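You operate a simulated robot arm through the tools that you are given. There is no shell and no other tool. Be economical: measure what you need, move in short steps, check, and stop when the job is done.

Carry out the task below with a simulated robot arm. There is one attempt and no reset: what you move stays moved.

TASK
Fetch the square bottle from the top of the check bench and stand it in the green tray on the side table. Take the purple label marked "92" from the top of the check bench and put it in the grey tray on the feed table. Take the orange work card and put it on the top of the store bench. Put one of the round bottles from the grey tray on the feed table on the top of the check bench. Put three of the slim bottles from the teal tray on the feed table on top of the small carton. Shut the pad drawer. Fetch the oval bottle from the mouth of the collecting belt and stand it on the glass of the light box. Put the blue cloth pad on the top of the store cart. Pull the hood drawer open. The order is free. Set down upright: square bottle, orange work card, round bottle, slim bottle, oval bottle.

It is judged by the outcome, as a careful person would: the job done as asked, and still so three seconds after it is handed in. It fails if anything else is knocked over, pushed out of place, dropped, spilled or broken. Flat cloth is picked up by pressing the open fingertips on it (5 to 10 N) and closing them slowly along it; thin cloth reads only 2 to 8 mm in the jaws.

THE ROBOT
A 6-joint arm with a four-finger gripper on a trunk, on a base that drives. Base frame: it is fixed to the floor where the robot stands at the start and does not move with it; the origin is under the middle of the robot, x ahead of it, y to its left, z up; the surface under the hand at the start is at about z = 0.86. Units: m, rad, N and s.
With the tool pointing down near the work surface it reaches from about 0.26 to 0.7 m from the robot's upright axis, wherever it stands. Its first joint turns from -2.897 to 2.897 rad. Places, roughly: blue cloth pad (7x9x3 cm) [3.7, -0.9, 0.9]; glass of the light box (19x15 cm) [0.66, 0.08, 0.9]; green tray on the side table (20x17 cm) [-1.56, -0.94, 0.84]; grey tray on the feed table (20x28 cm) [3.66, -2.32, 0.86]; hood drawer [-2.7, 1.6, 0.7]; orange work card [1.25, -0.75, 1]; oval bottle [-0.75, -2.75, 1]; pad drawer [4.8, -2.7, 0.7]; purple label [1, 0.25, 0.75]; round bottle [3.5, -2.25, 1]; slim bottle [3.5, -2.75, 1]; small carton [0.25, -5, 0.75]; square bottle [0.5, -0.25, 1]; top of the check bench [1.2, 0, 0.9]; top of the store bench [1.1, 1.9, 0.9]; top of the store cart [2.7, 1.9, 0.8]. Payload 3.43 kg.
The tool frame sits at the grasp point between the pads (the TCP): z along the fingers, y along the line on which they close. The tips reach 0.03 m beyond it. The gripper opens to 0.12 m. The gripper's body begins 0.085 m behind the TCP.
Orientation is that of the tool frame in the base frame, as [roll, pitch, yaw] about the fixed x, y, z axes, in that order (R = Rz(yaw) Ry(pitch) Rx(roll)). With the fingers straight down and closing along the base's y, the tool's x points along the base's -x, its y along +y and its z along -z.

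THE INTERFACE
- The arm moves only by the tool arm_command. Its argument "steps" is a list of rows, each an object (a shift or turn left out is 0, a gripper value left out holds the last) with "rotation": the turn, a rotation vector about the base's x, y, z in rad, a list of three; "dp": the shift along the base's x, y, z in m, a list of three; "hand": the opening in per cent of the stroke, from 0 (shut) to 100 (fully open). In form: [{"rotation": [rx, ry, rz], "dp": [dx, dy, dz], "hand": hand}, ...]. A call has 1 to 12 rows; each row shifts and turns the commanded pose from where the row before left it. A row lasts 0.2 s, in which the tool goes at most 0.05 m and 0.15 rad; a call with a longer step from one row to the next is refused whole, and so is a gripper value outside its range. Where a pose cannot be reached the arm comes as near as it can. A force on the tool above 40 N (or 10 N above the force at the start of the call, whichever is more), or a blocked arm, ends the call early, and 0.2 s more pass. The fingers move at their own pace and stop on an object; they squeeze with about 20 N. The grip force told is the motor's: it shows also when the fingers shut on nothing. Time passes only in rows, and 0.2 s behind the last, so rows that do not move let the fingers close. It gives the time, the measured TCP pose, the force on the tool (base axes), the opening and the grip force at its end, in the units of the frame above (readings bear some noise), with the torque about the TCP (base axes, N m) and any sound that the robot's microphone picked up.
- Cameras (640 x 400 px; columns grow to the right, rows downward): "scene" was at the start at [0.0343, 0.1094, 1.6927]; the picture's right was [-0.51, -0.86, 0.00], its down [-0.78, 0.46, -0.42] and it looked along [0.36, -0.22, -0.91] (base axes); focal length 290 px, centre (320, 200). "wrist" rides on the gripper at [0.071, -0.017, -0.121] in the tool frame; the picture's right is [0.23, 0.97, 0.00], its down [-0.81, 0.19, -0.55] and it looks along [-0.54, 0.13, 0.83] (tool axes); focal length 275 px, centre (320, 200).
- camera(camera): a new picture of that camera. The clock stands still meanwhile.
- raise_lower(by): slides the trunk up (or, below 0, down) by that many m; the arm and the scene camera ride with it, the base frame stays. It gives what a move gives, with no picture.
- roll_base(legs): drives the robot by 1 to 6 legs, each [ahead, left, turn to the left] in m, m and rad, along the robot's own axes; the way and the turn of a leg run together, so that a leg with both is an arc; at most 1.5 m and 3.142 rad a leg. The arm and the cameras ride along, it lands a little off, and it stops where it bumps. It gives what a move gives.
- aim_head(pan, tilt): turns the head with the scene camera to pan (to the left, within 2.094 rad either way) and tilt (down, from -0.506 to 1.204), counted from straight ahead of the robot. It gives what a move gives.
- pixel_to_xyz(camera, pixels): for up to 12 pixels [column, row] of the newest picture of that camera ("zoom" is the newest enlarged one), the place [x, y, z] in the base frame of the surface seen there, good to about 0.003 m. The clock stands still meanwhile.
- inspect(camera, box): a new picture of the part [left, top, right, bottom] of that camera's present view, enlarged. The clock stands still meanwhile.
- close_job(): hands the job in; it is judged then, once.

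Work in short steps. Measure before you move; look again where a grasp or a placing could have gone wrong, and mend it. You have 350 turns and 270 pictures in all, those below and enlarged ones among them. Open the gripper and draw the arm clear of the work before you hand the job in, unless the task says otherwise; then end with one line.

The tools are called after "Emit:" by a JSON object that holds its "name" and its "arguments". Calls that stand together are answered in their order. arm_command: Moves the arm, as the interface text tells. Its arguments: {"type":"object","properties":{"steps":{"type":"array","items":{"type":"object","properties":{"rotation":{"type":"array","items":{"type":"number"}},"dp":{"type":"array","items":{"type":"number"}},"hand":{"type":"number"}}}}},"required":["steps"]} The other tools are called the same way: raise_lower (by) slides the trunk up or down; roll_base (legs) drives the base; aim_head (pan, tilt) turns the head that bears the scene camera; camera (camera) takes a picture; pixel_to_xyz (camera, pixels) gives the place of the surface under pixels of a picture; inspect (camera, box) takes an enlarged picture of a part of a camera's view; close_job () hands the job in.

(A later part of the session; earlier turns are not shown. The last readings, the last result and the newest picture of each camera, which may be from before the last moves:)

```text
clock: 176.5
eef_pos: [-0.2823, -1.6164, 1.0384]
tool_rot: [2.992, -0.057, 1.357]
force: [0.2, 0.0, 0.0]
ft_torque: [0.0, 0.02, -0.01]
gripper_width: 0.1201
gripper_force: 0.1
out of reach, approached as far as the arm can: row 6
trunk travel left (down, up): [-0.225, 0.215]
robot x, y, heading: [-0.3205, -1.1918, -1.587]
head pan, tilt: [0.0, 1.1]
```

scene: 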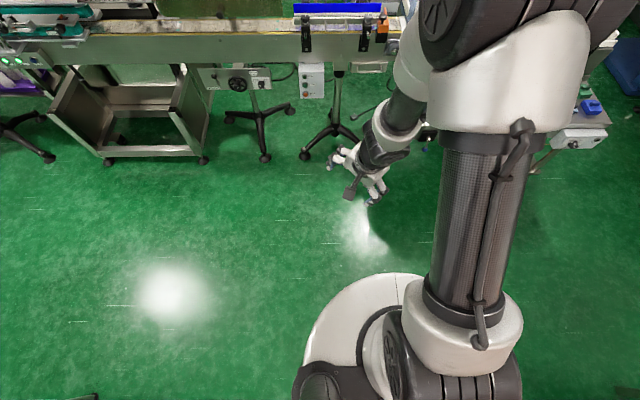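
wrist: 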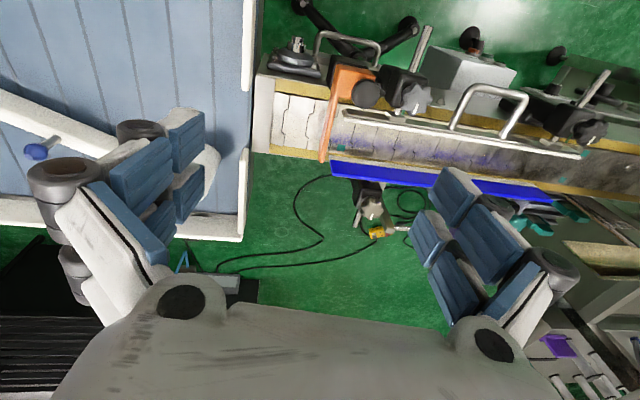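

The wrist probably has a roll–pitch–roll layout with a roll limit, stuck past alignment with the forearm. I back up a bit, extend far out with the tool leaning outward, to then circle around the forearm direction cleanly.

Emit:
{"name": "roll_base", "arguments": {"legs": [[-0.25, 0, 0]]}}

Emit:
{"name": "arm_command", "arguments": {"steps": [{"rotation": [-0.12, 0, 0], "dp": [0, -0.04, -0.01]}, {"rotation": [-0.12, 0, 0], "dp": [0, -0.04, -0.01]}, {"rotation": [-0.12, 0, 0], "dp": [0, -0.04, -0.01]}, {"rotation": [-0.12, 0, 0], "dp": [0, -0.04, -0.01]}, {"rotation": [-0.12, 0, 0], "dp": [0, -0.04, -0.01]}, {}]}}

Emit:
{"name": "aim_head", "arguments": {"pan": 0.9, "tilt": 0.9}}

Emit:
{"name": "camera", "arguments": {"camera": "scene"}}

```text
clock: 178.4
eef_pos: [-0.2788, -1.3624, 1.0381]
tool_rot: [2.993, -0.058, 1.353]
force: [0.4, 0.6, 0.2]
ft_torque: [-0.04, -0.01, -0.01]
gripper_width: 0.1199
gripper_force: 0.2
trunk travel left (down, up): [-0.225, 0.215]
robot x, y, heading: [-0.3169, -0.9405, -1.588]
head pan, tilt: [0.0, 1.1]
```

```text
clock: 179.8
eef_pos: [-0.2775, -1.5616, 0.9866]
tool_rot: [2.851, 0.529, 1.32]
force: [-0.9, 0.1, 0.0]
ft_torque: [0.0, 0.0, 0.0]
gripper_width: 0.1201
gripper_force: 0.0
trunk travel left (down, up): [-0.225, 0.215]
robot x, y, heading: [-0.3146, -0.9401, -1.587]
head pan, tilt: [0.0, 1.1]
```

```text
clock: 181.0
eef_pos: [-0.2793, -1.5607, 0.9858]
tool_rot: [2.852, 0.529, 1.321]
force: [0.9, -0.7, 0.6]
ft_torque: [0.0, -0.01, 0.02]
gripper_width: 0.1202
gripper_force: 0.1
trunk travel left (down, up): [-0.225, 0.215]
robot x, y, heading: [-0.3192, -0.9378, -1.587]
head pan, tilt: [0.901, 0.901]
```

```text
207 pictures are left
```

scene: 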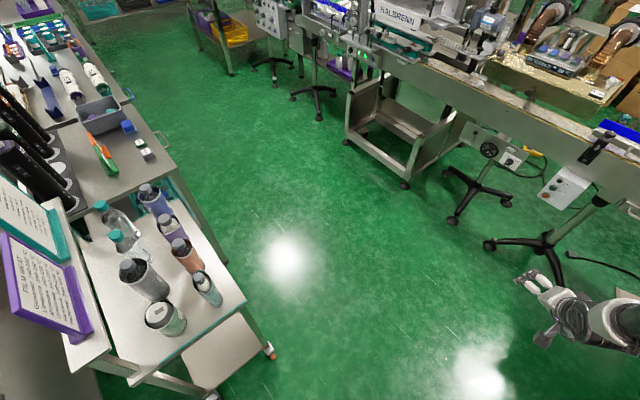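

Now at reach 0.62 leaning 33° outward, no limit. Try bringing it vertical here.

Emit:
{"name": "arm_command", "arguments": {"steps": [{"rotation": [0.12, 0.03, 0]}, {"rotation": [0.12, 0.03, 0]}, {"rotation": [0.12, 0.03, 0]}, {"rotation": [0.12, 0.03, 0]}, {"rotation": [0.08, 0.03, 0]}, {}]}}

```text
clock: 182.4
eef_pos: [-0.2628, -1.5613, 0.9883]
tool_rot: [2.952, 0.197, 1.391]
force: [0.1, 0.0, 0.7]
ft_torque: [0.01, 0.0, -0.01]
gripper_width: 0.1201
gripper_force: 0.0
out of reach, approached as far as the arm can: row 2, 3, 5
trunk travel left (down, up): [-0.225, 0.215]
robot x, y, heading: [-0.3165, -0.9405, -1.583]
head pan, tilt: [0.901, 0.901]
```

Circle around the forearm axis via +x at larger radius.

Emit:
{"name": "arm_command", "arguments": {"steps": [{"rotation": [0, -0.14, 0]}, {"rotation": [0, -0.14, 0]}, {"rotation": [0, -0.14, 0]}, {"rotation": [0.12, 0, 0]}, {"rotation": [0.12, 0, 0]}, {"rotation": [0.12, 0, 0]}, {"rotation": [0.1, 0, 0]}, {}]}}

Emit:
{"name": "arm_command", "arguments": {"steps": [{"rotation": [0.05, 0.1, 0]}, {"rotation": [0.05, 0.1, 0]}, {"rotation": [0, 0.13, 0]}, {"rotation": [0, 0.13, 0]}, {}]}}

```text
clock: 184.2
eef_pos: [-0.2667, -1.5396, 0.9834]
tool_rot: [2.641, -0.33, 1.318]
force: [0.5, 0.5, -0.3]
ft_torque: [0.03, 0.0, 0.0]
gripper_width: 0.1199
gripper_force: 0.0
out of reach, approached as far as the arm can: row 7
trunk travel left (down, up): [-0.225, 0.215]
robot x, y, heading: [-0.321, -0.9385, -1.587]
head pan, tilt: [0.901, 0.901]
```

```text
clock: 185.4
eef_pos: [-0.2883, -1.4892, 0.9716]
tool_rot: [2.796, -0.287, 1.277]
force: [-0.7, -0.1, 0.3]
ft_torque: [-0.01, 0.01, -0.04]
gripper_width: 0.1198
gripper_force: 0.1
out of reach, approached as far as the arm can: row 1, 2, 3, 4
trunk travel left (down, up): [-0.225, 0.215]
robot x, y, heading: [-0.3179, -0.9417, -1.59]
head pan, tilt: [0.901, 0.901]
```

I now understand: I should pass through alignment in the arm's plane. Swing back to outward and past to −x side (in-plane), then straight to vertical.

Emit:
{"name": "arm_command", "arguments": {"steps": [{"rotation": [-0.12, 0, 0], "dp": [0, -0.02, 0]}, {"rotation": [-0.12, 0, 0], "dp": [0, -0.02, 0]}, {"rotation": [-0.12, 0, 0], "dp": [0, -0.02, 0]}, {"rotation": [-0.11, 0.09, 0], "dp": [0, -0.01, 0]}, {"rotation": [-0.11, 0.09, 0]}, {"rotation": [-0.11, 0.09, 0]}, {"rotation": [0, 0.14, 0]}, {"rotation": [0, 0.14, 0]}, {"rotation": [0, 0.03, 0]}, {}]}}

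```text
clock: 187.6
eef_pos: [-0.2875, -1.5666, 0.9735]
tool_rot: [3.071, 0.512, 1.426]
force: [0.9, 0.7, -1.1]
ft_torque: [0.02, -0.03, 0.01]
gripper_width: 0.1201
gripper_force: 0.2
out of reach, approached as far as the arm can: row 8
trunk travel left (down, up): [-0.225, 0.215]
robot x, y, heading: [-0.3171, -0.9422, -1.579]
head pan, tilt: [0.901, 0.901]
```

Emit:
{"name": "arm_command", "arguments": {"steps": [{"rotation": [0.1, 0.02, 0]}, {"rotation": [0.1, 0.02, 0]}, {}]}}

Emit:
{"name": "arm_command", "arguments": {"steps": [{"rotation": [0.1, 0, 0]}, {"rotation": [0.1, 0, 0]}, {"rotation": [0.09, 0, 0]}, {}]}}

```text
clock: 188.4
eef_pos: [-0.2872, -1.5659, 0.9735]
tool_rot: [-3.14, 0.319, 1.456]
force: [0.0, -0.5, 0.1]
ft_torque: [0.0, 0.02, -0.02]
gripper_width: 0.1202
gripper_force: 0.0
out of reach, approached as far as the arm can: row 1
trunk travel left (down, up): [-0.225, 0.215]
robot x, y, heading: [-0.3169, -0.9413, -1.586]
head pan, tilt: [0.901, 0.901]
```

```text
clock: 189.4
eef_pos: [-0.2869, -1.5665, 0.9727]
tool_rot: [-3.107, 0.03, 1.464]
force: [0.0, -0.1, 0.2]
ft_torque: [-0.01, -0.01, -0.01]
gripper_width: 0.1199
gripper_force: 0.1
trunk travel left (down, up): [-0.225, 0.215]
robot x, y, heading: [-0.3162, -0.94, -1.582]
head pan, tilt: [0.901, 0.901]
```

Unstuck: tool nearly vertical. Correct the remainder and test a free move.

Emit:
{"name": "arm_command", "arguments": {"steps": [{"rotation": [0.026, -0.037, 0.09]}, {"dp": [0, 0.04, 0.03]}, {"dp": [0, 0.04, 0.03]}, {"dp": [0, 0.04, 0.03]}, {"dp": [0, 0.03, 0.03]}, {"dp": [0, 0, 0.04]}, {}]}}

```text
clock: 191.0
eef_pos: [-0.2868, -1.4178, 1.1337]
tool_rot: [-3.141, 0.004, 1.552]
force: [0.3, -0.4, 0.3]
ft_torque: [0.01, 0.0, 0.02]
gripper_width: 0.12
gripper_force: 0.1
trunk travel left (down, up): [-0.225, 0.215]
robot x, y, heading: [-0.3175, -0.937, -1.587]
head pan, tilt: [0.901, 0.901]
```

Good. Return to the belt-end stance.

Emit:
{"name": "arm_command", "arguments": {"steps": [{"dp": [-0.03, 0.03, 0.02]}, {"dp": [-0.03, 0.03, 0.02]}, {"dp": [-0.03, 0.03, 0]}, {}]}}

Emit:
{"name": "roll_base", "arguments": {"legs": [[1.15, 0, 0.02]]}}

Emit:
{"name": "arm_command", "arguments": {"steps": [{"dp": [-0.04, 0, 0], "rotation": [0, 0, -0.08]}, {"dp": [-0.04, -0.02, 0], "rotation": [0, 0, -0.08]}, {"dp": [-0.04, -0.02, 0], "rotation": [0, 0, -0.08]}, {"dp": [-0.04, -0.02, 0], "rotation": [0, 0, -0.08]}, {"dp": [-0.03, -0.02, 0], "rotation": [0, 0, -0.08]}, {}]}}

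Emit:
{"name": "camera", "arguments": {"camera": "wrist"}}

```text
clock: 192.0
eef_pos: [-0.3781, -1.327, 1.1744]
tool_rot: [3.141, 0.002, 1.552]
force: [-0.6, 0.2, 0.0]
ft_torque: [0.01, 0.02, -0.04]
gripper_width: 0.1199
gripper_force: 0.1
trunk travel left (down, up): [-0.225, 0.215]
robot x, y, heading: [-0.3172, -0.9402, -1.585]
head pan, tilt: [0.901, 0.901]
```

```text
clock: 197.9
eef_pos: [-0.3775, -2.4937, 1.1743]
tool_rot: [3.141, 0.003, 1.571]
force: [0.3, 0.3, 0.1]
ft_torque: [0.03, 0.0, -0.05]
gripper_width: 0.1201
gripper_force: 0.1
trunk travel left (down, up): [-0.225, 0.215]
robot x, y, heading: [-0.3247, -2.1062, -1.568]
head pan, tilt: [0.901, 0.901]
```

```text
clock: 199.3
eef_pos: [-0.567, -2.5751, 1.1734]
tool_rot: [3.14, 0.004, 1.171]
force: [-0.5, -0.1, -0.9]
ft_torque: [0.0, 0.03, -0.01]
gripper_width: 0.12
gripper_force: 0.0
trunk travel left (down, up): [-0.225, 0.215]
robot x, y, heading: [-0.3246, -2.1058, -1.568]
head pan, tilt: [0.901, 0.901]
```

```text
206 pictures are left
```

wrist: 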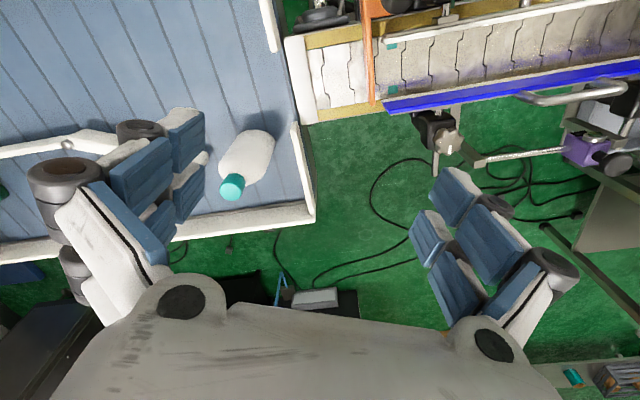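

Bottle visible at (245,165). Measure it.

Emit:
{"name": "inspect", "arguments": {"camera": "wrist", "box": [170, 100, 330, 260]}}

Emit:
{"name": "pixel_to_xyz", "arguments": {"camera": "wrist", "pixels": [[232, 186], [240, 180], [225, 155], [266, 178], [245, 165], [250, 135], [272, 140], [258, 165], [235, 150], [300, 170], [260, 220]]}}

```text
2.50 times, centred on (250, 180) of wrist
```

zoom: 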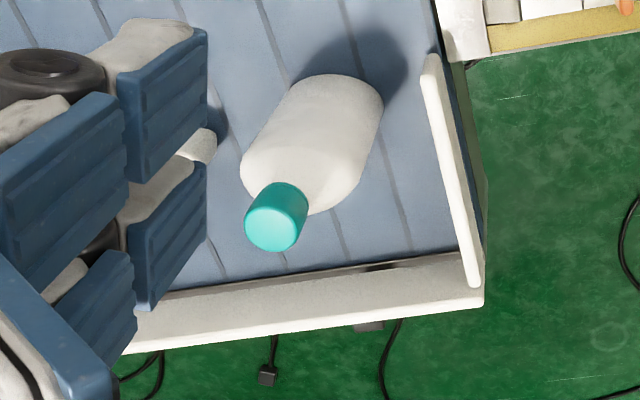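

```text
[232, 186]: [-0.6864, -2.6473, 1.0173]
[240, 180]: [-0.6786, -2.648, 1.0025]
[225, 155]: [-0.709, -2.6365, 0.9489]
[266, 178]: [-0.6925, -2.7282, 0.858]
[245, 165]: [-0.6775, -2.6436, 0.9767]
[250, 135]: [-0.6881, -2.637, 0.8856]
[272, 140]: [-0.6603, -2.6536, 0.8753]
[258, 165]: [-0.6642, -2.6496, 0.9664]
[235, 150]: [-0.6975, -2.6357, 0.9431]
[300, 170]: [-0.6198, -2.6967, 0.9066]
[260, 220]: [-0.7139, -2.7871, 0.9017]
```

The oval bottle: cap at (-0.687,-2.65), top 1.02, thin axis roughly along y. Move above and rotate the jaws to close along ~y.

Emit:
{"name": "arm_command", "arguments": {"steps": [{"dp": [-0.03, -0.02, 0], "rotation": [0, 0, -0.135]}, {"dp": [-0.03, -0.02, 0], "rotation": [0, 0, -0.135]}, {"dp": [-0.03, -0.02, 0], "rotation": [0, 0, -0.135]}, {"dp": [-0.03, -0.02, 0], "rotation": [0, 0, -0.135]}, {"rotation": [0, 0, -0.135]}, {"rotation": [0, 0, -0.135]}, {"rotation": [0, 0, -0.135]}, {"rotation": [0, 0, -0.135]}, {"rotation": [0, 0, -0.135]}, {"rotation": [0, 0, -0.13]}, {}]}}

Emit:
{"name": "camera", "arguments": {"camera": "wrist"}}

```text
clock: 201.7
eef_pos: [-0.6888, -2.653, 1.1743]
tool_rot: [-3.141, 0.004, -0.175]
force: [-0.4, -0.1, 0.5]
ft_torque: [0.02, -0.03, -0.02]
gripper_width: 0.12
gripper_force: 0.0
trunk travel left (down, up): [-0.225, 0.215]
robot x, y, heading: [-0.3262, -2.1058, -1.563]
head pan, tilt: [0.901, 0.901]
```

```text
204 pictures are left
```

wrist: 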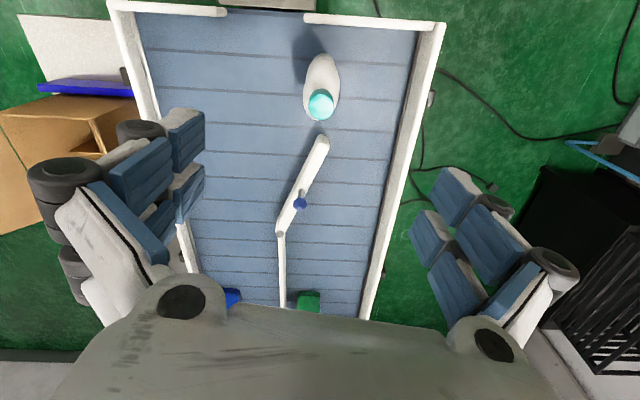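

Aligned. Lower to z≈0.95 and grip.

Emit:
{"name": "arm_command", "arguments": {"steps": [{"dp": [0, 0, -0.05]}, {"dp": [0, 0, -0.05]}, {"dp": [0, 0, -0.05]}, {}]}}

Emit:
{"name": "camera", "arguments": {"camera": "wrist"}}

```text
clock: 202.7
eef_pos: [-0.6884, -2.6556, 1.026]
tool_rot: [3.14, 0.002, -0.172]
force: [0.1, -0.2, -0.6]
ft_torque: [-0.03, -0.03, 0.01]
gripper_width: 0.12
gripper_force: 0.1
trunk travel left (down, up): [-0.225, 0.215]
robot x, y, heading: [-0.3269, -2.1064, -1.567]
head pan, tilt: [0.901, 0.901]
```

```text
203 pictures are left
```

wrist: 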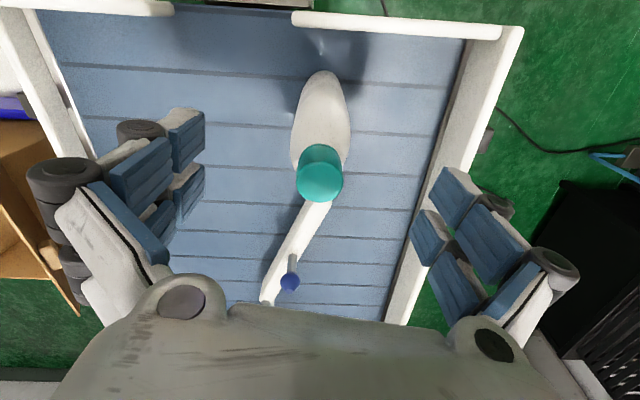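

Emit:
{"name": "arm_command", "arguments": {"steps": [{"dp": [0, 0, -0.04]}, {"dp": [0, 0, -0.036]}, {}, {"hand": 0}, {"hand": 0}, {"hand": 0}, {"hand": 0}, {"hand": 0}, {"hand": 0}, {"hand": 0}]}}

Emit:
{"name": "arm_command", "arguments": {"steps": [{"dp": [0, 0, 0.02]}, {"dp": [0, 0, 0.04]}, {"dp": [0, 0, 0.05]}, {"dp": [0, 0, 0.05]}, {"dp": [0, 0, 0.05]}, {}]}}

Emit:
{"name": "camera", "arguments": {"camera": "wrist"}}

```text
clock: 204.9
eef_pos: [-0.6889, -2.6544, 0.9508]
tool_rot: [3.14, 0.004, -0.172]
force: [-1.8, -1.5, 1.2]
ft_torque: [-0.06, 0.03, 0.04]
gripper_width: 0.0406
gripper_force: 20.1
trunk travel left (down, up): [-0.225, 0.215]
robot x, y, heading: [-0.3213, -2.108, -1.565]
head pan, tilt: [0.901, 0.901]
```

```text
clock: 206.3
eef_pos: [-0.69, -2.6542, 1.1576]
tool_rot: [3.141, 0.002, -0.172]
force: [-1.2, -0.3, -3.3]
ft_torque: [0.01, -0.02, 0.02]
gripper_width: 0.0402
gripper_force: 19.6
trunk travel left (down, up): [-0.225, 0.215]
robot x, y, heading: [-0.3242, -2.1075, -1.57]
head pan, tilt: [0.901, 0.901]
```

```text
202 pictures are left
```

wrist: 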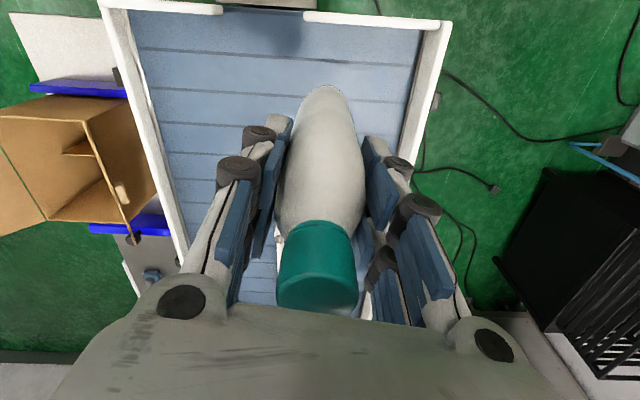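

Grip good. Retract the arm, drive back to the check bench.

Emit:
{"name": "arm_command", "arguments": {"steps": [{"dp": [0.04, 0.02, 0.015], "rotation": [0, 0, 0.13]}, {"dp": [0.04, 0.02, 0.015], "rotation": [0, 0, 0.13]}, {"dp": [0.04, 0.02, 0.015], "rotation": [0, 0, 0.13]}, {"dp": [0.04, 0.02, 0.015], "rotation": [0, 0, 0.13]}, {"dp": [0.04, 0.02, 0.015], "rotation": [0, 0, 0.13]}, {"dp": [0.04, 0.02, 0.01], "rotation": [0, 0, 0.13]}, {"dp": [0.04, 0.02, 0], "rotation": [0, 0, 0.13]}, {"dp": [0.04, 0.02, 0], "rotation": [0, 0, 0.13]}, {"rotation": [0, 0, 0.13]}, {"rotation": [0, 0, 0.13]}, {"rotation": [0, 0, 0.13]}, {"rotation": [0, 0, 0.13]}]}}

Emit:
{"name": "roll_base", "arguments": {"legs": [[-1.1, 0, 0], [-1.0, 0, 0], [0, 0, 1.57]]}}

Emit:
{"name": "aim_head", "arguments": {"pan": 0.2, "tilt": 0.8}}

Emit:
{"name": "camera", "arguments": {"camera": "scene"}}

```text
clock: 208.9
eef_pos: [-0.3685, -2.4936, 1.2432]
tool_rot: [-3.141, 0.002, 1.39]
force: [0.0, 0.6, -3.2]
ft_torque: [0.0, -0.03, 0.0]
gripper_width: 0.0404
gripper_force: 19.8
trunk travel left (down, up): [-0.225, 0.215]
robot x, y, heading: [-0.3276, -2.1053, -1.565]
head pan, tilt: [0.901, 0.901]
```

```text
clock: 223.1
eef_pos: [0.0658, -0.0641, 1.2434]
tool_rot: [-3.141, 0.004, 2.978]
force: [-0.4, -0.2, -3.5]
ft_torque: [0.0, 0.03, 0.01]
gripper_width: 0.0407
gripper_force: 20.3
trunk travel left (down, up): [-0.225, 0.215]
robot x, y, heading: [-0.3241, -0.0316, 0.022]
head pan, tilt: [0.901, 0.901]
```

```text
clock: 224.1
eef_pos: [0.0661, -0.0657, 1.2437]
tool_rot: [-3.14, 0.003, 2.978]
force: [0.7, 0.3, -2.9]
ft_torque: [-0.03, -0.04, 0.03]
gripper_width: 0.0404
gripper_force: 20.1
trunk travel left (down, up): [-0.225, 0.215]
robot x, y, heading: [-0.3261, -0.0279, 0.023]
head pan, tilt: [0.201, 0.799]
```

```text
201 pictures are left
```

scene: 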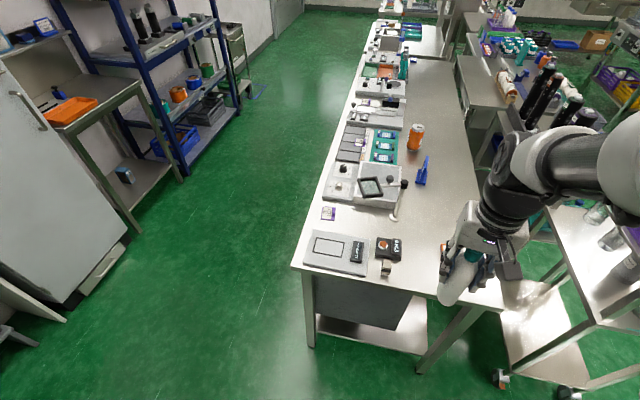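

Emit:
{"name": "roll_base", "arguments": {"legs": [[0.32, 0.02, -0.02]]}}

Emit:
{"name": "aim_head", "arguments": {"pan": 0.35, "tilt": 1.0}}

Emit:
{"name": "camera", "arguments": {"camera": "scene"}}

```text
clock: 226.2
eef_pos: [0.3836, -0.0477, 1.2424]
tool_rot: [-3.141, 0.002, 2.958]
force: [1.5, 0.8, -3.6]
ft_torque: [-0.02, 0.06, 0.03]
gripper_width: 0.0406
gripper_force: 19.9
trunk travel left (down, up): [-0.225, 0.215]
robot x, y, heading: [-0.0065, -0.0043, 0.005]
head pan, tilt: [0.201, 0.799]
```

```text
clock: 227.0
eef_pos: [0.3811, -0.0485, 1.2429]
tool_rot: [3.141, 0.004, 2.961]
force: [0.9, 0.6, -2.9]
ft_torque: [0.01, 0.02, -0.02]
gripper_width: 0.0402
gripper_force: 20.0
trunk travel left (down, up): [-0.225, 0.215]
robot x, y, heading: [-0.0049, -0.0031, 0.005]
head pan, tilt: [0.351, 1.0]
```

```text
200 pictures are left
```

scene: 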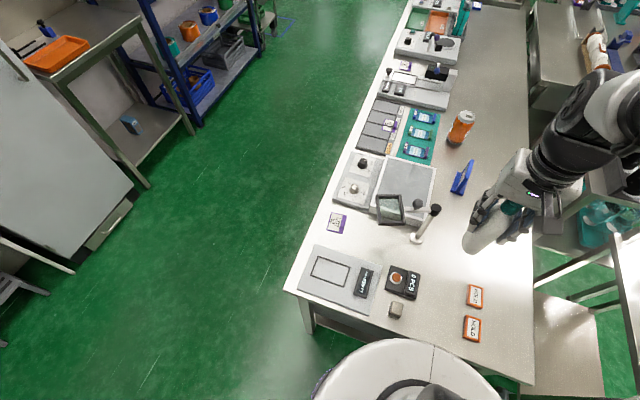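

Emit:
{"name": "inspect", "arguments": {"camera": "scene", "box": [320, 130, 480, 250]}}

Emit:
{"name": "pixel_to_xyz", "arguments": {"camera": "scene", "pixels": [[390, 160], [436, 170], [372, 205], [425, 200], [404, 182], [390, 196], [403, 221], [435, 209], [414, 206], [380, 198], [401, 198], [416, 240]]}}

```text
3.33 times, centred on (400, 190) of scene
```

zoom: 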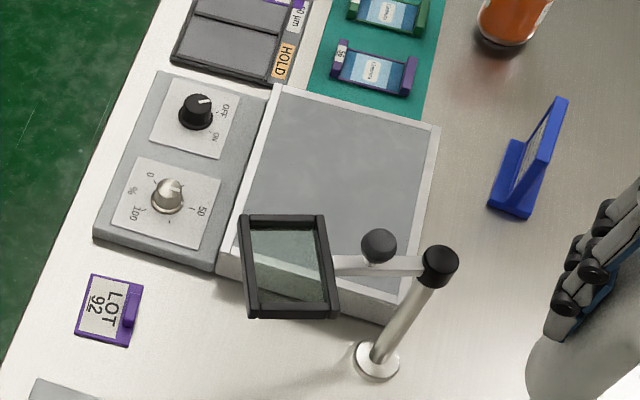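

```text
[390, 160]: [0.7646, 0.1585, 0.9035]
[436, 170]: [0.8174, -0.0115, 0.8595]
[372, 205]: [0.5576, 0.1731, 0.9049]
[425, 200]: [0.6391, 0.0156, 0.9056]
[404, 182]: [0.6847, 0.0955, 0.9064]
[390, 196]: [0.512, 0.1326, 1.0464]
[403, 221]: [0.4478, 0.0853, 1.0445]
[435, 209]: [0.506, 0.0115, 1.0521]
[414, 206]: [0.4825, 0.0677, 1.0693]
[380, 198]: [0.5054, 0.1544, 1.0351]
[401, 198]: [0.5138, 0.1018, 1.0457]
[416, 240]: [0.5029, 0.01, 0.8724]
```

Glass at z 0.906; magnifier occupies x<0.53 up to z 1.07. Place the bottle at (0.675, 0.08).

Emit:
{"name": "arm_command", "arguments": {"steps": [{"dp": [0.045, 0.015, 0], "rotation": [0, 0, 0.06]}, {"dp": [0.045, 0.02, 0], "rotation": [0, 0, 0.06]}, {"dp": [0.045, 0.02, 0], "rotation": [0, 0, 0.05]}, {"dp": [0.045, 0.02, 0]}, {"dp": [0.045, 0.02, 0]}, {"dp": [0.045, 0.02, 0]}, {"dp": [0.022, 0.013, 0]}, {"dp": [0, 0, -0.05]}, {"dp": [0, 0, -0.05]}, {"dp": [0, 0, -0.05]}, {}]}}

Emit:
{"name": "camera", "arguments": {"camera": "scene"}}

Emit:
{"name": "camera", "arguments": {"camera": "wrist"}}

```text
clock: 229.4
eef_pos: [0.6723, 0.0821, 1.0933]
tool_rot: [3.141, 0.004, 3.129]
force: [0.5, -0.6, -2.7]
ft_torque: [-0.01, -0.02, -0.02]
gripper_width: 0.0403
gripper_force: 20.4
trunk travel left (down, up): [-0.225, 0.215]
robot x, y, heading: [-0.0039, -0.0045, 0.009]
head pan, tilt: [0.351, 1.0]
```

```text
198 pictures are left
```

scene: 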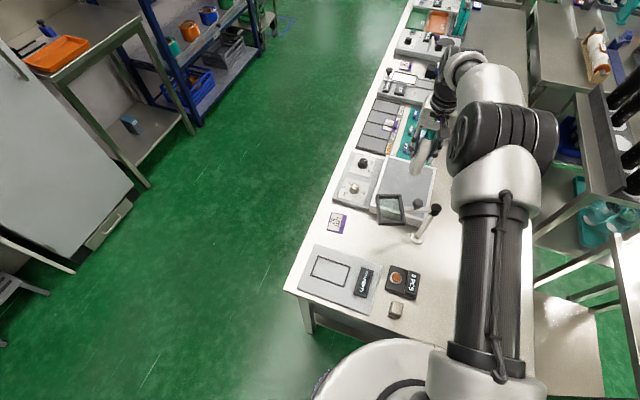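

```text
197 pictures are left
```

wrist: 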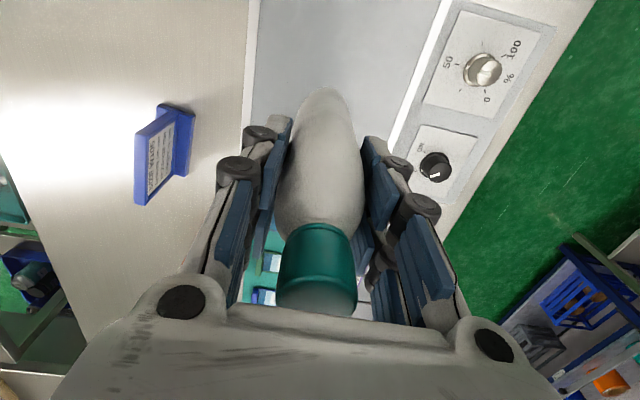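

Emit:
{"name": "arm_command", "arguments": {"steps": [{"dp": [0, 0, -0.045]}, {"dp": [0, 0, -0.035]}, {"dp": [0, 0, -0.008]}, {"dp": [0, 0, -0.004]}, {}]}}

```text
clock: 230.6
eef_pos: [0.6724, 0.0797, 1.0014]
tool_rot: [3.141, 0.003, 3.129]
force: [-0.3, -0.1, -2.4]
ft_torque: [0.01, 0.0, -0.02]
gripper_width: 0.0403
gripper_force: 20.7
trunk travel left (down, up): [-0.225, 0.215]
robot x, y, heading: [-0.0109, -0.0049, 0.003]
head pan, tilt: [0.351, 1.0]
```

Emit:
{"name": "arm_command", "arguments": {"steps": [{"dp": [0, 0, -0.003]}, {"dp": [0, 0, -0.003]}, {}]}}

```text
clock: 231.4
eef_pos: [0.6714, 0.0805, 0.9974]
tool_rot: [3.14, 0.005, 3.126]
force: [-1.2, 1.5, 8.6]
ft_torque: [-0.02, 0.12, -0.01]
gripper_width: 0.0405
gripper_force: 20.6
trunk travel left (down, up): [-0.225, 0.215]
robot x, y, heading: [-0.0048, -0.0059, -0.001]
head pan, tilt: [0.351, 1.0]
```

Contact. Open and rise.

Emit:
{"name": "arm_command", "arguments": {"steps": [{"hand": 45}, {"hand": 60}, {"hand": 80}, {"hand": 80}, {"dp": [0, 0, 0.04]}, {"dp": [0, 0, 0.05]}, {"dp": [0, 0, 0.05]}, {"dp": [-0.03, -0.03, 0.02]}, {"dp": [-0.04, -0.03, 0]}, {"dp": [-0.04, -0.03, 0]}, {}]}}

Emit:
{"name": "inspect", "arguments": {"camera": "scene", "box": [310, 110, 490, 250]}}

```text
clock: 233.8
eef_pos: [0.5644, -0.0086, 1.1563]
tool_rot: [3.14, 0.005, 3.129]
force: [0.9, 0.7, -0.5]
ft_torque: [-0.02, 0.02, 0.02]
gripper_width: 0.096
gripper_force: 0.1
trunk travel left (down, up): [-0.225, 0.215]
robot x, y, heading: [-0.0055, -0.0043, 0.009]
head pan, tilt: [0.351, 1.0]
```

```text
2.86 times, centred on (400, 180) of scene
```

zoom: 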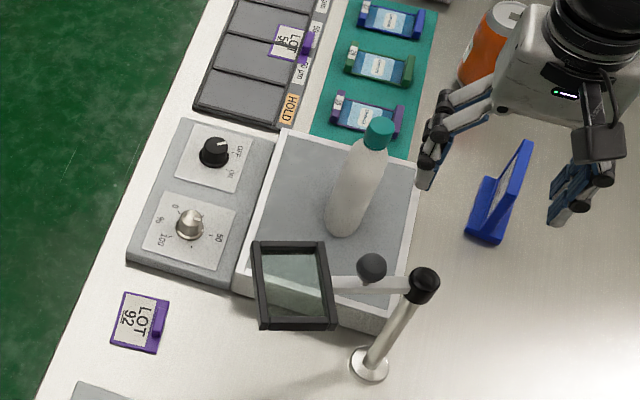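

Oval bottle stands on the glass. Next the label "92": measure its grip bar.

Emit:
{"name": "pixel_to_xyz", "arguments": {"camera": "zoom", "pixels": [[158, 322], [160, 308], [155, 336], [125, 292], [168, 302], [112, 343], [155, 352], [135, 320]]}}

Emit:
{"name": "inspect", "arguments": {"camera": "scene", "box": [315, 200, 365, 245]}}

```text
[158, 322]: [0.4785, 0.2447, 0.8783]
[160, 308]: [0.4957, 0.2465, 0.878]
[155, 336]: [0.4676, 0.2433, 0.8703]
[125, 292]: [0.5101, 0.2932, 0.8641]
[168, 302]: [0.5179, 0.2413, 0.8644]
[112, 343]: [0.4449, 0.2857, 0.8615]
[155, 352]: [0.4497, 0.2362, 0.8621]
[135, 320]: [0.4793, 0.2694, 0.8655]
```

```text
8.89 times, centred on (340, 222) of scene
```

zoom: 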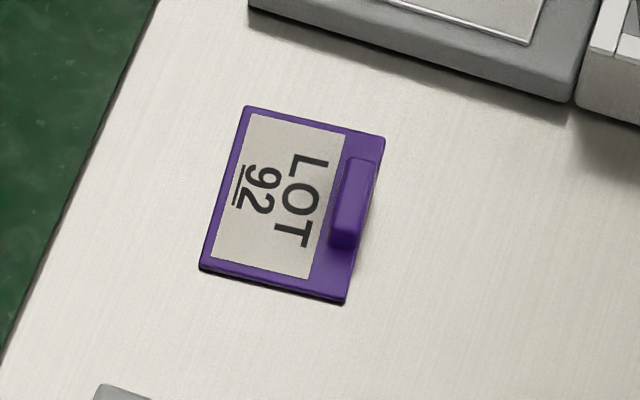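

Go over at height, set jaws to ~5 cm, then check with wrist camera.

Emit:
{"name": "arm_command", "arguments": {"steps": [{"dp": [-0.02, 0.02, 0.04], "hand": 42}, {"dp": [-0.02, 0.03, 0.03]}, {"dp": [-0.02, 0.04, 0.01]}, {"dp": [-0.02, 0.045, 0]}, {"dp": [-0.004, 0.045, 0]}, {"dp": [0, 0.045, 0]}, {"dp": [0, 0.028, 0], "rotation": [0, 0, 0.09]}, {"dp": [0, 0, -0.05]}, {"dp": [0, 0, -0.05]}, {}]}}

Emit:
{"name": "camera", "arguments": {"camera": "wrist"}}

```text
clock: 236.0
eef_pos: [0.4775, 0.2414, 1.1356]
tool_rot: [3.14, 0.003, -3.062]
force: [-0.1, -0.5, 1.1]
ft_torque: [-0.01, 0.0, -0.01]
gripper_width: 0.0504
gripper_force: 0.0
trunk travel left (down, up): [-0.225, 0.215]
robot x, y, heading: [-0.0037, -0.0026, 0.003]
head pan, tilt: [0.351, 1.0]
```

```text
194 pictures are left
```

wrist: 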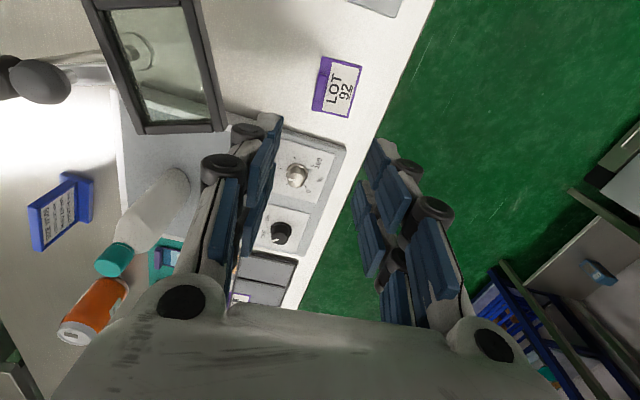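

Emit:
{"name": "inspect", "arguments": {"camera": "wrist", "box": [290, 40, 390, 130]}}

Emit:
{"name": "pixel_to_xyz", "arguments": {"camera": "wrist", "pixels": [[323, 75], [321, 90], [319, 105], [325, 60], [355, 66], [350, 115], [314, 110], [215, 120]]}}

```text
4.44 times, centred on (340, 85) of wrist
```

zoom: 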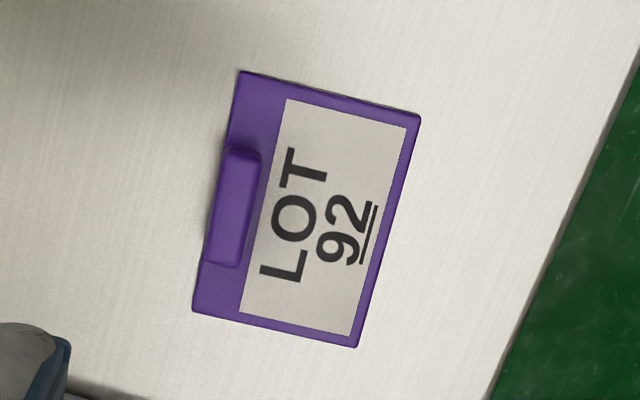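

```text
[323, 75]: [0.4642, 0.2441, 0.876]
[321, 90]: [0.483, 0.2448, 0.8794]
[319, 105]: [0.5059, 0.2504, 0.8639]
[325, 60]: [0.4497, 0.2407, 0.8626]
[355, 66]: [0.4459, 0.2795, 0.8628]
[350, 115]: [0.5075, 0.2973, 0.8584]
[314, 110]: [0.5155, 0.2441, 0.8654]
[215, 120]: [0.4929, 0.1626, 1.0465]
```

Aligned. Descend with tips just above the plate (z 0.868) and close on the bar.

Emit:
{"name": "arm_command", "arguments": {"steps": [{"dp": [0.001, 0.003, -0.05]}, {"dp": [0, 0, -0.05]}, {"dp": [0, 0, -0.05]}, {"dp": [0, 0, -0.05]}, {"dp": [0, 0, -0.03]}, {"dp": [0, 0, -0.006]}, {}]}}

Emit:
{"name": "camera", "arguments": {"camera": "wrist"}}

```text
clock: 237.6
eef_pos: [0.4806, 0.2458, 0.8993]
tool_rot: [-3.141, 0.003, -3.064]
force: [0.2, 0.1, 0.1]
ft_torque: [-0.03, 0.01, 0.0]
gripper_width: 0.0504
gripper_force: 0.1
trunk travel left (down, up): [-0.225, 0.215]
robot x, y, heading: [-0.0075, -0.0067, 0.006]
head pan, tilt: [0.351, 1.0]
```

```text
192 pictures are left
```

wrist: 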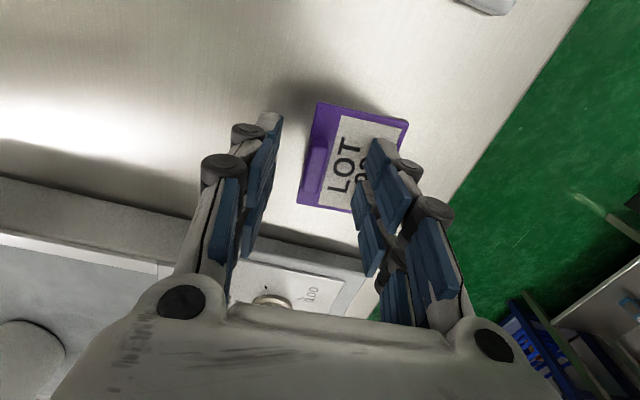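

Emit:
{"name": "arm_command", "arguments": {"steps": [{"hand": 0}, {"hand": 0}, {"hand": 0}, {"hand": 0}, {"hand": 0}]}}

Emit:
{"name": "arm_command", "arguments": {"steps": [{"dp": [0, 0, 0.02]}, {"dp": [0, 0, 0.05]}, {"dp": [0, 0, 0.05]}, {"dp": [0, 0, 0.05]}, {"dp": [0, 0, 0.05]}, {}]}}

Emit:
{"name": "camera", "arguments": {"camera": "wrist"}}

```text
clock: 238.8
eef_pos: [0.4794, 0.2461, 0.8988]
tool_rot: [3.141, 0.003, -3.063]
force: [-0.6, 0.4, -0.2]
ft_torque: [0.02, 0.01, 0.01]
gripper_width: 0.011
gripper_force: 20.0
trunk travel left (down, up): [-0.225, 0.215]
robot x, y, heading: [-0.008, 0.0001, 0.003]
head pan, tilt: [0.351, 1.0]
```

```text
clock: 240.2
eef_pos: [0.4827, 0.247, 1.1202]
tool_rot: [-3.141, 0.003, -3.062]
force: [-0.4, 0.0, 0.4]
ft_torque: [0.0, 0.02, -0.02]
gripper_width: 0.0114
gripper_force: 19.8
trunk travel left (down, up): [-0.225, 0.215]
robot x, y, heading: [-0.0071, -0.0042, 0.006]
head pan, tilt: [0.351, 1.0]
```

```text
191 pictures are left
```

wrist: 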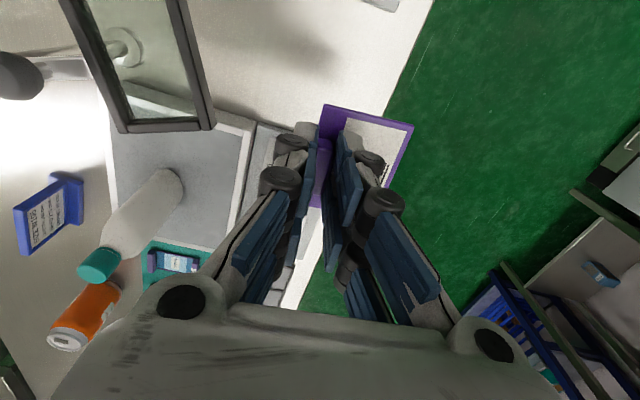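

Label held. Raise/retract and drive: back, right, then along the aisle between carts and conveyor.

Emit:
{"name": "arm_command", "arguments": {"steps": [{"dp": [0, 0, 0.05]}, {"dp": [0, 0, 0.05]}, {"dp": [0, 0, 0.04]}, {"dp": [-0.03, -0.04, 0]}, {"dp": [-0.03, -0.04, 0]}, {"dp": [-0.03, -0.04, 0]}, {"dp": [-0.01, -0.04, 0]}, {"dp": [0, -0.04, 0]}, {"dp": [0, -0.04, 0]}, {}]}}

Emit:
{"name": "roll_base", "arguments": {"legs": [[-0.33, 0, 0], [0, -1.0, 0], [0, -0.65, 0]]}}

Emit:
{"name": "aim_head", "arguments": {"pan": 0.35, "tilt": 0.5}}

Emit:
{"name": "camera", "arguments": {"camera": "scene"}}

```text
clock: 242.4
eef_pos: [0.3808, 0.0032, 1.2595]
tool_rot: [3.141, 0.004, -3.063]
force: [0.6, 0.8, -0.6]
ft_torque: [-0.03, 0.03, 0.02]
gripper_width: 0.0111
gripper_force: 20.0
trunk travel left (down, up): [-0.225, 0.215]
robot x, y, heading: [-0.0058, -0.0055, 0.002]
head pan, tilt: [0.351, 1.0]
```

```text
clock: 252.5
eef_pos: [0.0852, -1.6383, 1.2572]
tool_rot: [-3.141, 0.004, -3.049]
force: [-0.2, 0.0, -0.4]
ft_torque: [0.04, 0.01, -0.02]
gripper_width: 0.0112
gripper_force: 19.4
trunk travel left (down, up): [-0.225, 0.215]
robot x, y, heading: [-0.3023, -1.6516, 0.02]
head pan, tilt: [0.351, 1.0]
```

```text
clock: 253.4
eef_pos: [0.0847, -1.6381, 1.258]
tool_rot: [3.141, 0.003, -3.047]
force: [0.0, 0.9, -0.8]
ft_torque: [-0.04, -0.01, -0.01]
gripper_width: 0.0109
gripper_force: 19.9
trunk travel left (down, up): [-0.225, 0.215]
robot x, y, heading: [-0.3038, -1.6503, 0.021]
head pan, tilt: [0.351, 0.499]
```

```text
190 pictures are left
```

scene: 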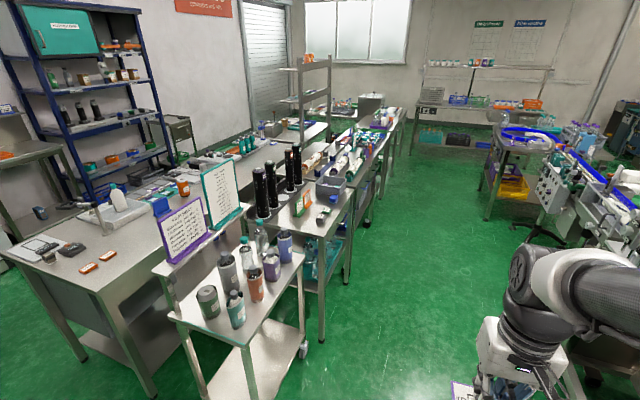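

Emit:
{"name": "pixel_to_xyz", "arguments": {"camera": "scene", "pixels": [[301, 203], [320, 225], [352, 190], [390, 130], [520, 140], [490, 145], [545, 200], [400, 115], [530, 225], [490, 215], [450, 130]]}}

Emit:
{"name": "inspect", "arguments": {"camera": "scene", "box": [390, 90, 640, 250]}}

Emit:
{"name": "inspect", "arguments": {"camera": "scene", "box": [240, 90, 420, 250]}}

```text
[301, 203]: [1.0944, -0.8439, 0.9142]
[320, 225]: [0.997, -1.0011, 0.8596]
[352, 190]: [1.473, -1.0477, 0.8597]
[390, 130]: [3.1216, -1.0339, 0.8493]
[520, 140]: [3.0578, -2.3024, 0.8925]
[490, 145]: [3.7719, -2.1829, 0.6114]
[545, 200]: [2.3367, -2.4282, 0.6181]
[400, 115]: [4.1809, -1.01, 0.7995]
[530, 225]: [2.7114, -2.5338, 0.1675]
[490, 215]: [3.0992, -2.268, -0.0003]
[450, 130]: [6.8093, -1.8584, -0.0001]
```

```text
2.50 times, centred on (515, 170) of scene
```

zoom: 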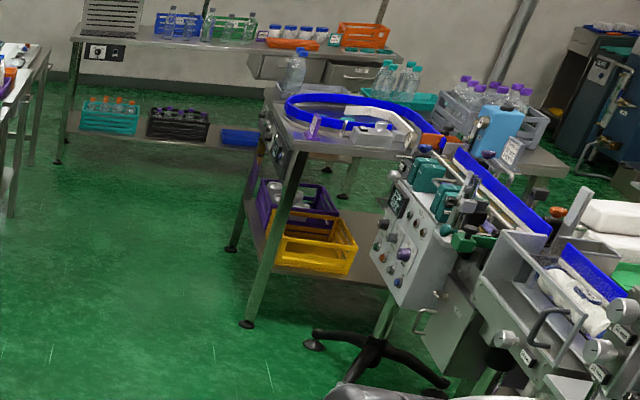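

```text
2.50 times, centred on (330, 170) of scene
```

zoom: 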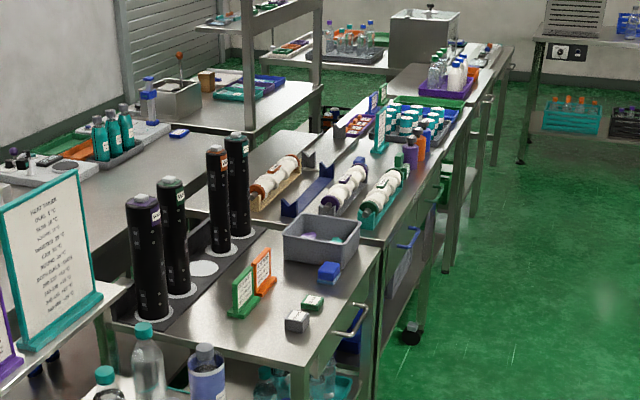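

Drive along the aisle toward the feed table.

Emit:
{"name": "roll_base", "arguments": {"legs": [[1.5, 0, -0.02], [1.4, 0, 0]]}}

Emit:
{"name": "aim_head", "arguments": {"pan": -0.3, "tilt": 0.6}}

Emit:
{"name": "camera", "arguments": {"camera": "scene"}}

Emit:
{"name": "aim_head", "arguments": {"pan": -1.2, "tilt": 0.6}}

Emit:
{"name": "camera", "arguments": {"camera": "scene"}}

```text
clock: 267.3
eef_pos: [2.9471, -1.6914, 1.2571]
tool_rot: [-3.141, 0.004, -3.107]
force: [0.8, 0.3, -1.1]
ft_torque: [0.01, 0.03, 0.01]
gripper_width: 0.0112
gripper_force: 20.5
trunk travel left (down, up): [-0.225, 0.215]
robot x, y, heading: [2.561, -1.681, -0.039]
head pan, tilt: [0.351, 0.499]
```

```text
clock: 268.3
eef_pos: [2.9479, -1.6919, 1.2578]
tool_rot: [-3.141, 0.005, -3.107]
force: [-0.3, -1.0, 0.2]
ft_torque: [-0.05, 0.0, 0.0]
gripper_width: 0.0114
gripper_force: 20.4
trunk travel left (down, up): [-0.225, 0.215]
robot x, y, heading: [2.5611, -1.6851, -0.04]
head pan, tilt: [-0.3, 0.6]
```

```text
187 pictures are left
```

scene: 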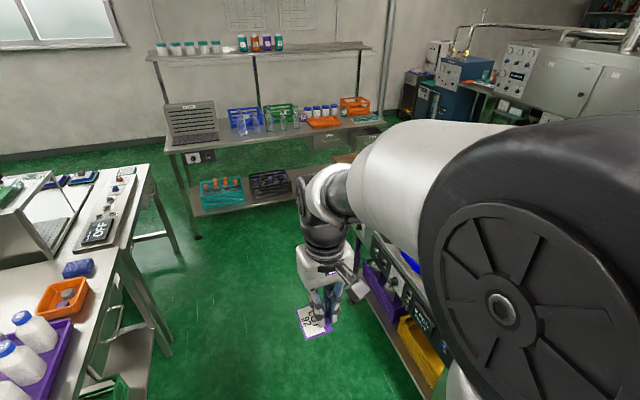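

```text
clock: 269.5
eef_pos: [2.946, -1.6908, 1.2581]
tool_rot: [3.141, 0.005, -3.107]
force: [-0.1, 0.2, -0.6]
ft_torque: [0.04, 0.02, 0.02]
gripper_width: 0.0112
gripper_force: 20.1
trunk travel left (down, up): [-0.225, 0.215]
robot x, y, heading: [2.5588, -1.6841, -0.038]
head pan, tilt: [-1.201, 0.6]
```

```text
186 pictures are left
```

scene: 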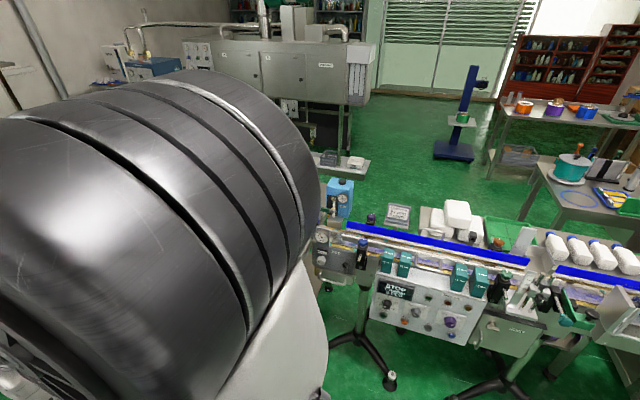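

Advance and turn to face the feed table.

Emit:
{"name": "roll_base", "arguments": {"legs": [[1.0, 0.05, 0], [0, 0, -1.53]]}}

Emit:
{"name": "aim_head", "arguments": {"pan": 0.35, "tilt": 0.9}}

Emit:
{"name": "camera", "arguments": {"camera": "scene"}}

```text
clock: 278.5
eef_pos: [3.5559, -2.0678, 1.2578]
tool_rot: [-3.141, 0.004, 1.608]
force: [0.5, -0.3, -0.5]
ft_torque: [0.01, 0.02, -0.01]
gripper_width: 0.0114
gripper_force: 20.1
trunk travel left (down, up): [-0.225, 0.215]
robot x, y, heading: [3.5627, -1.6763, -1.603]
head pan, tilt: [-1.201, 0.6]
```

```text
clock: 280.1
eef_pos: [3.5553, -2.068, 1.2583]
tool_rot: [-3.141, 0.003, 1.608]
force: [0.6, -0.6, 0.2]
ft_torque: [-0.02, 0.0, 0.0]
gripper_width: 0.0116
gripper_force: 20.2
trunk travel left (down, up): [-0.225, 0.215]
robot x, y, heading: [3.5612, -1.6808, -1.605]
head pan, tilt: [0.351, 0.901]
```

```text
185 pictures are left
```

scene: 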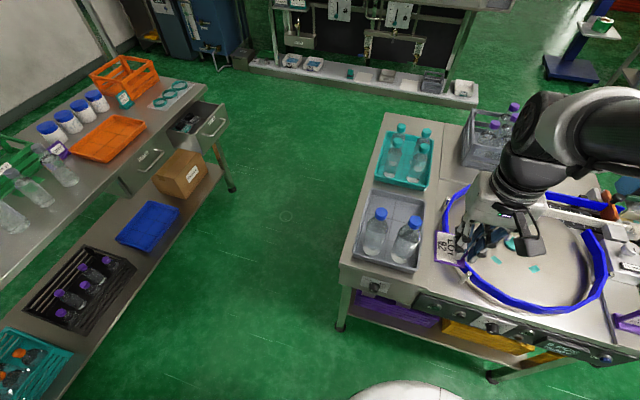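

Emit:
{"name": "pixel_to_xyz", "arguments": {"camera": "scene", "pixels": [[375, 233], [407, 238], [390, 215], [362, 250], [414, 258], [420, 205], [370, 195], [400, 140], [340, 262], [400, 310], [215, 122], [204, 120]]}}

Emit:
{"name": "inspect", "arguments": {"camera": "scene", "box": [330, 90, 540, 290]}}

Emit:
{"name": "inspect", "arguments": {"camera": "scene", "box": [90, 50, 260, 210]}}

```text
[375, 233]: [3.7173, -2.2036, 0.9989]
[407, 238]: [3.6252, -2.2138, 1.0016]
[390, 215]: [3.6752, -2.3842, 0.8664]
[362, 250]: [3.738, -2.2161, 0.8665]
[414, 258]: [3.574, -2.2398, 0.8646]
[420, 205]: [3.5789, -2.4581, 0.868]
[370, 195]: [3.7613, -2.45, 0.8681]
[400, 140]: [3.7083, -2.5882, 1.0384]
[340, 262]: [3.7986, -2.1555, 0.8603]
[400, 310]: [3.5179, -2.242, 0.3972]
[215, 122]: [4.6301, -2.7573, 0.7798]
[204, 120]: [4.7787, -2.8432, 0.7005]
```

```text
2.00 times, centred on (435, 190) of scene
```

zoom: 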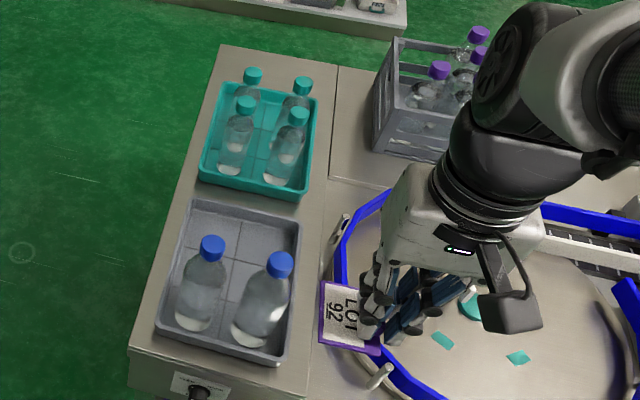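

```text
2.50 times, centred on (175, 130) of scene
```

zoom: 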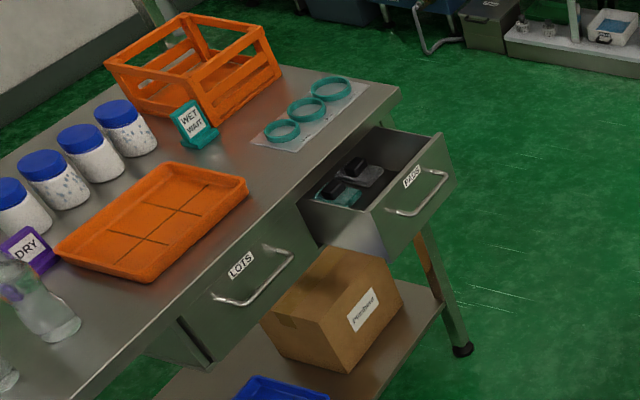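

Grey tray floor z≈0.867, free area behind the round bottles around (3.66,-2.39). Move the base 0.15 m closer and bring the label over it.

Emit:
{"name": "roll_base", "arguments": {"legs": [[0.15, -0.02, 0]]}}

Emit:
{"name": "arm_command", "arguments": {"steps": [{"dp": [0.04, -0.02, 0]}, {"dp": [0.04, -0.02, 0]}, {"dp": [0.02, -0.04, 0]}, {"dp": [0, -0.045, 0]}, {"dp": [0, -0.045, 0]}, {}]}}

Emit:
{"name": "camera", "arguments": {"camera": "wrist"}}

```text
clock: 281.5
eef_pos: [3.5303, -2.216, 1.257]
tool_rot: [-3.141, 0.002, 1.607]
force: [0.3, -0.3, -0.4]
ft_torque: [0.03, 0.02, -0.02]
gripper_width: 0.0115
gripper_force: 20.3
trunk travel left (down, up): [-0.225, 0.215]
robot x, y, heading: [3.5397, -1.8296, -1.609]
head pan, tilt: [0.351, 0.901]
```

```text
clock: 282.9
eef_pos: [3.6299, -2.3849, 1.2617]
tool_rot: [-3.141, 0.003, 1.608]
force: [-0.3, 0.7, 0.3]
ft_torque: [-0.04, 0.0, 0.0]
gripper_width: 0.011
gripper_force: 19.9
trunk travel left (down, up): [-0.225, 0.215]
robot x, y, heading: [3.5347, -1.8304, -1.608]
head pan, tilt: [0.351, 0.901]
```

```text
182 pictures are left
```

wrist: 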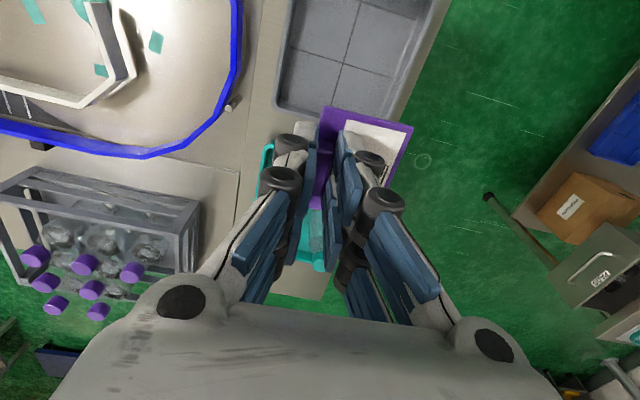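

Emit:
{"name": "arm_command", "arguments": {"steps": [{"dp": [0.013, 0, -0.04]}, {"dp": [0, 0, -0.05]}, {"dp": [0, 0, -0.05]}, {"dp": [0, 0, -0.05]}, {"dp": [0, 0, -0.05]}, {"dp": [0, 0, -0.05]}, {"dp": [0, 0, -0.03]}, {}]}}

Emit:
{"name": "inspect", "arguments": {"camera": "scene", "box": [290, 90, 540, 290]}}

Emit:
{"name": "camera", "arguments": {"camera": "wrist"}}

```text
clock: 284.7
eef_pos: [3.6428, -2.3839, 0.938]
tool_rot: [-3.141, 0.003, 1.607]
force: [-0.1, -0.6, -0.4]
ft_torque: [-0.01, 0.04, 0.01]
gripper_width: 0.0112
gripper_force: 19.7
trunk travel left (down, up): [-0.225, 0.215]
robot x, y, heading: [3.5377, -1.8237, -1.606]
head pan, tilt: [0.351, 0.901]
```

```text
2.00 times, centred on (415, 190) of scene
```

zoom: 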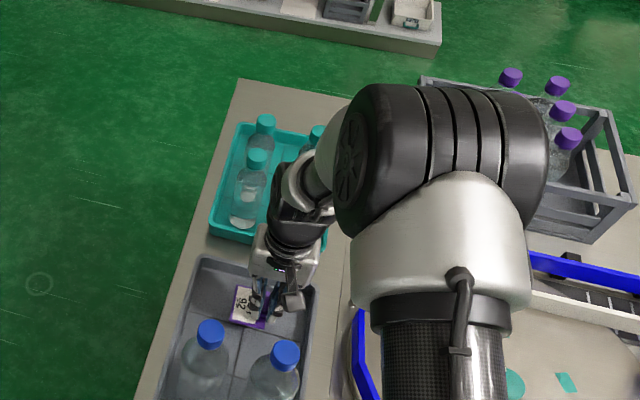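

```text
180 pictures are left
```

wrist: 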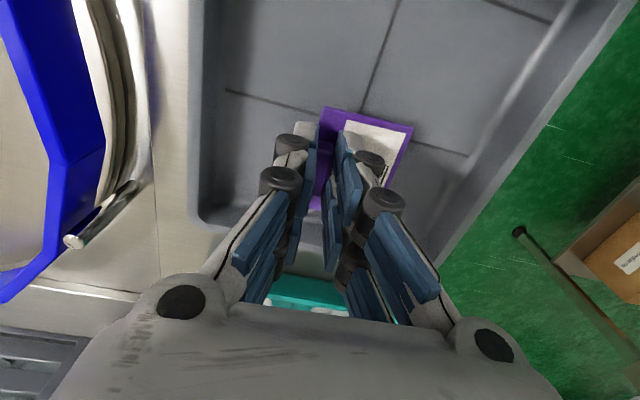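

Emit:
{"name": "arm_command", "arguments": {"steps": [{"dp": [0, 0, -0.02]}, {"dp": [0, 0, -0.007]}, {"dp": [0, 0, -0.004]}, {}]}}

```text
clock: 285.7
eef_pos: [3.6434, -2.3847, 0.9064]
tool_rot: [3.141, 0.004, 1.607]
force: [0.1, 0.7, -0.7]
ft_torque: [0.03, 0.03, 0.01]
gripper_width: 0.011
gripper_force: 20.4
trunk travel left (down, up): [-0.225, 0.215]
robot x, y, heading: [3.5385, -1.8287, -1.611]
head pan, tilt: [0.351, 0.901]
```

Emit:
{"name": "arm_command", "arguments": {"steps": [{"dp": [0, 0, -0.003]}, {"dp": [0, 0, -0.002]}, {}]}}

```text
clock: 286.5
eef_pos: [3.6442, -2.3848, 0.9036]
tool_rot: [-3.141, 0.005, 1.608]
force: [0.7, 1.7, 15.5]
ft_torque: [0.01, -0.06, 0.04]
gripper_width: 0.0111
gripper_force: 19.6
trunk travel left (down, up): [-0.225, 0.215]
robot x, y, heading: [3.5408, -1.8295, -1.61]
head pan, tilt: [0.351, 0.901]
```

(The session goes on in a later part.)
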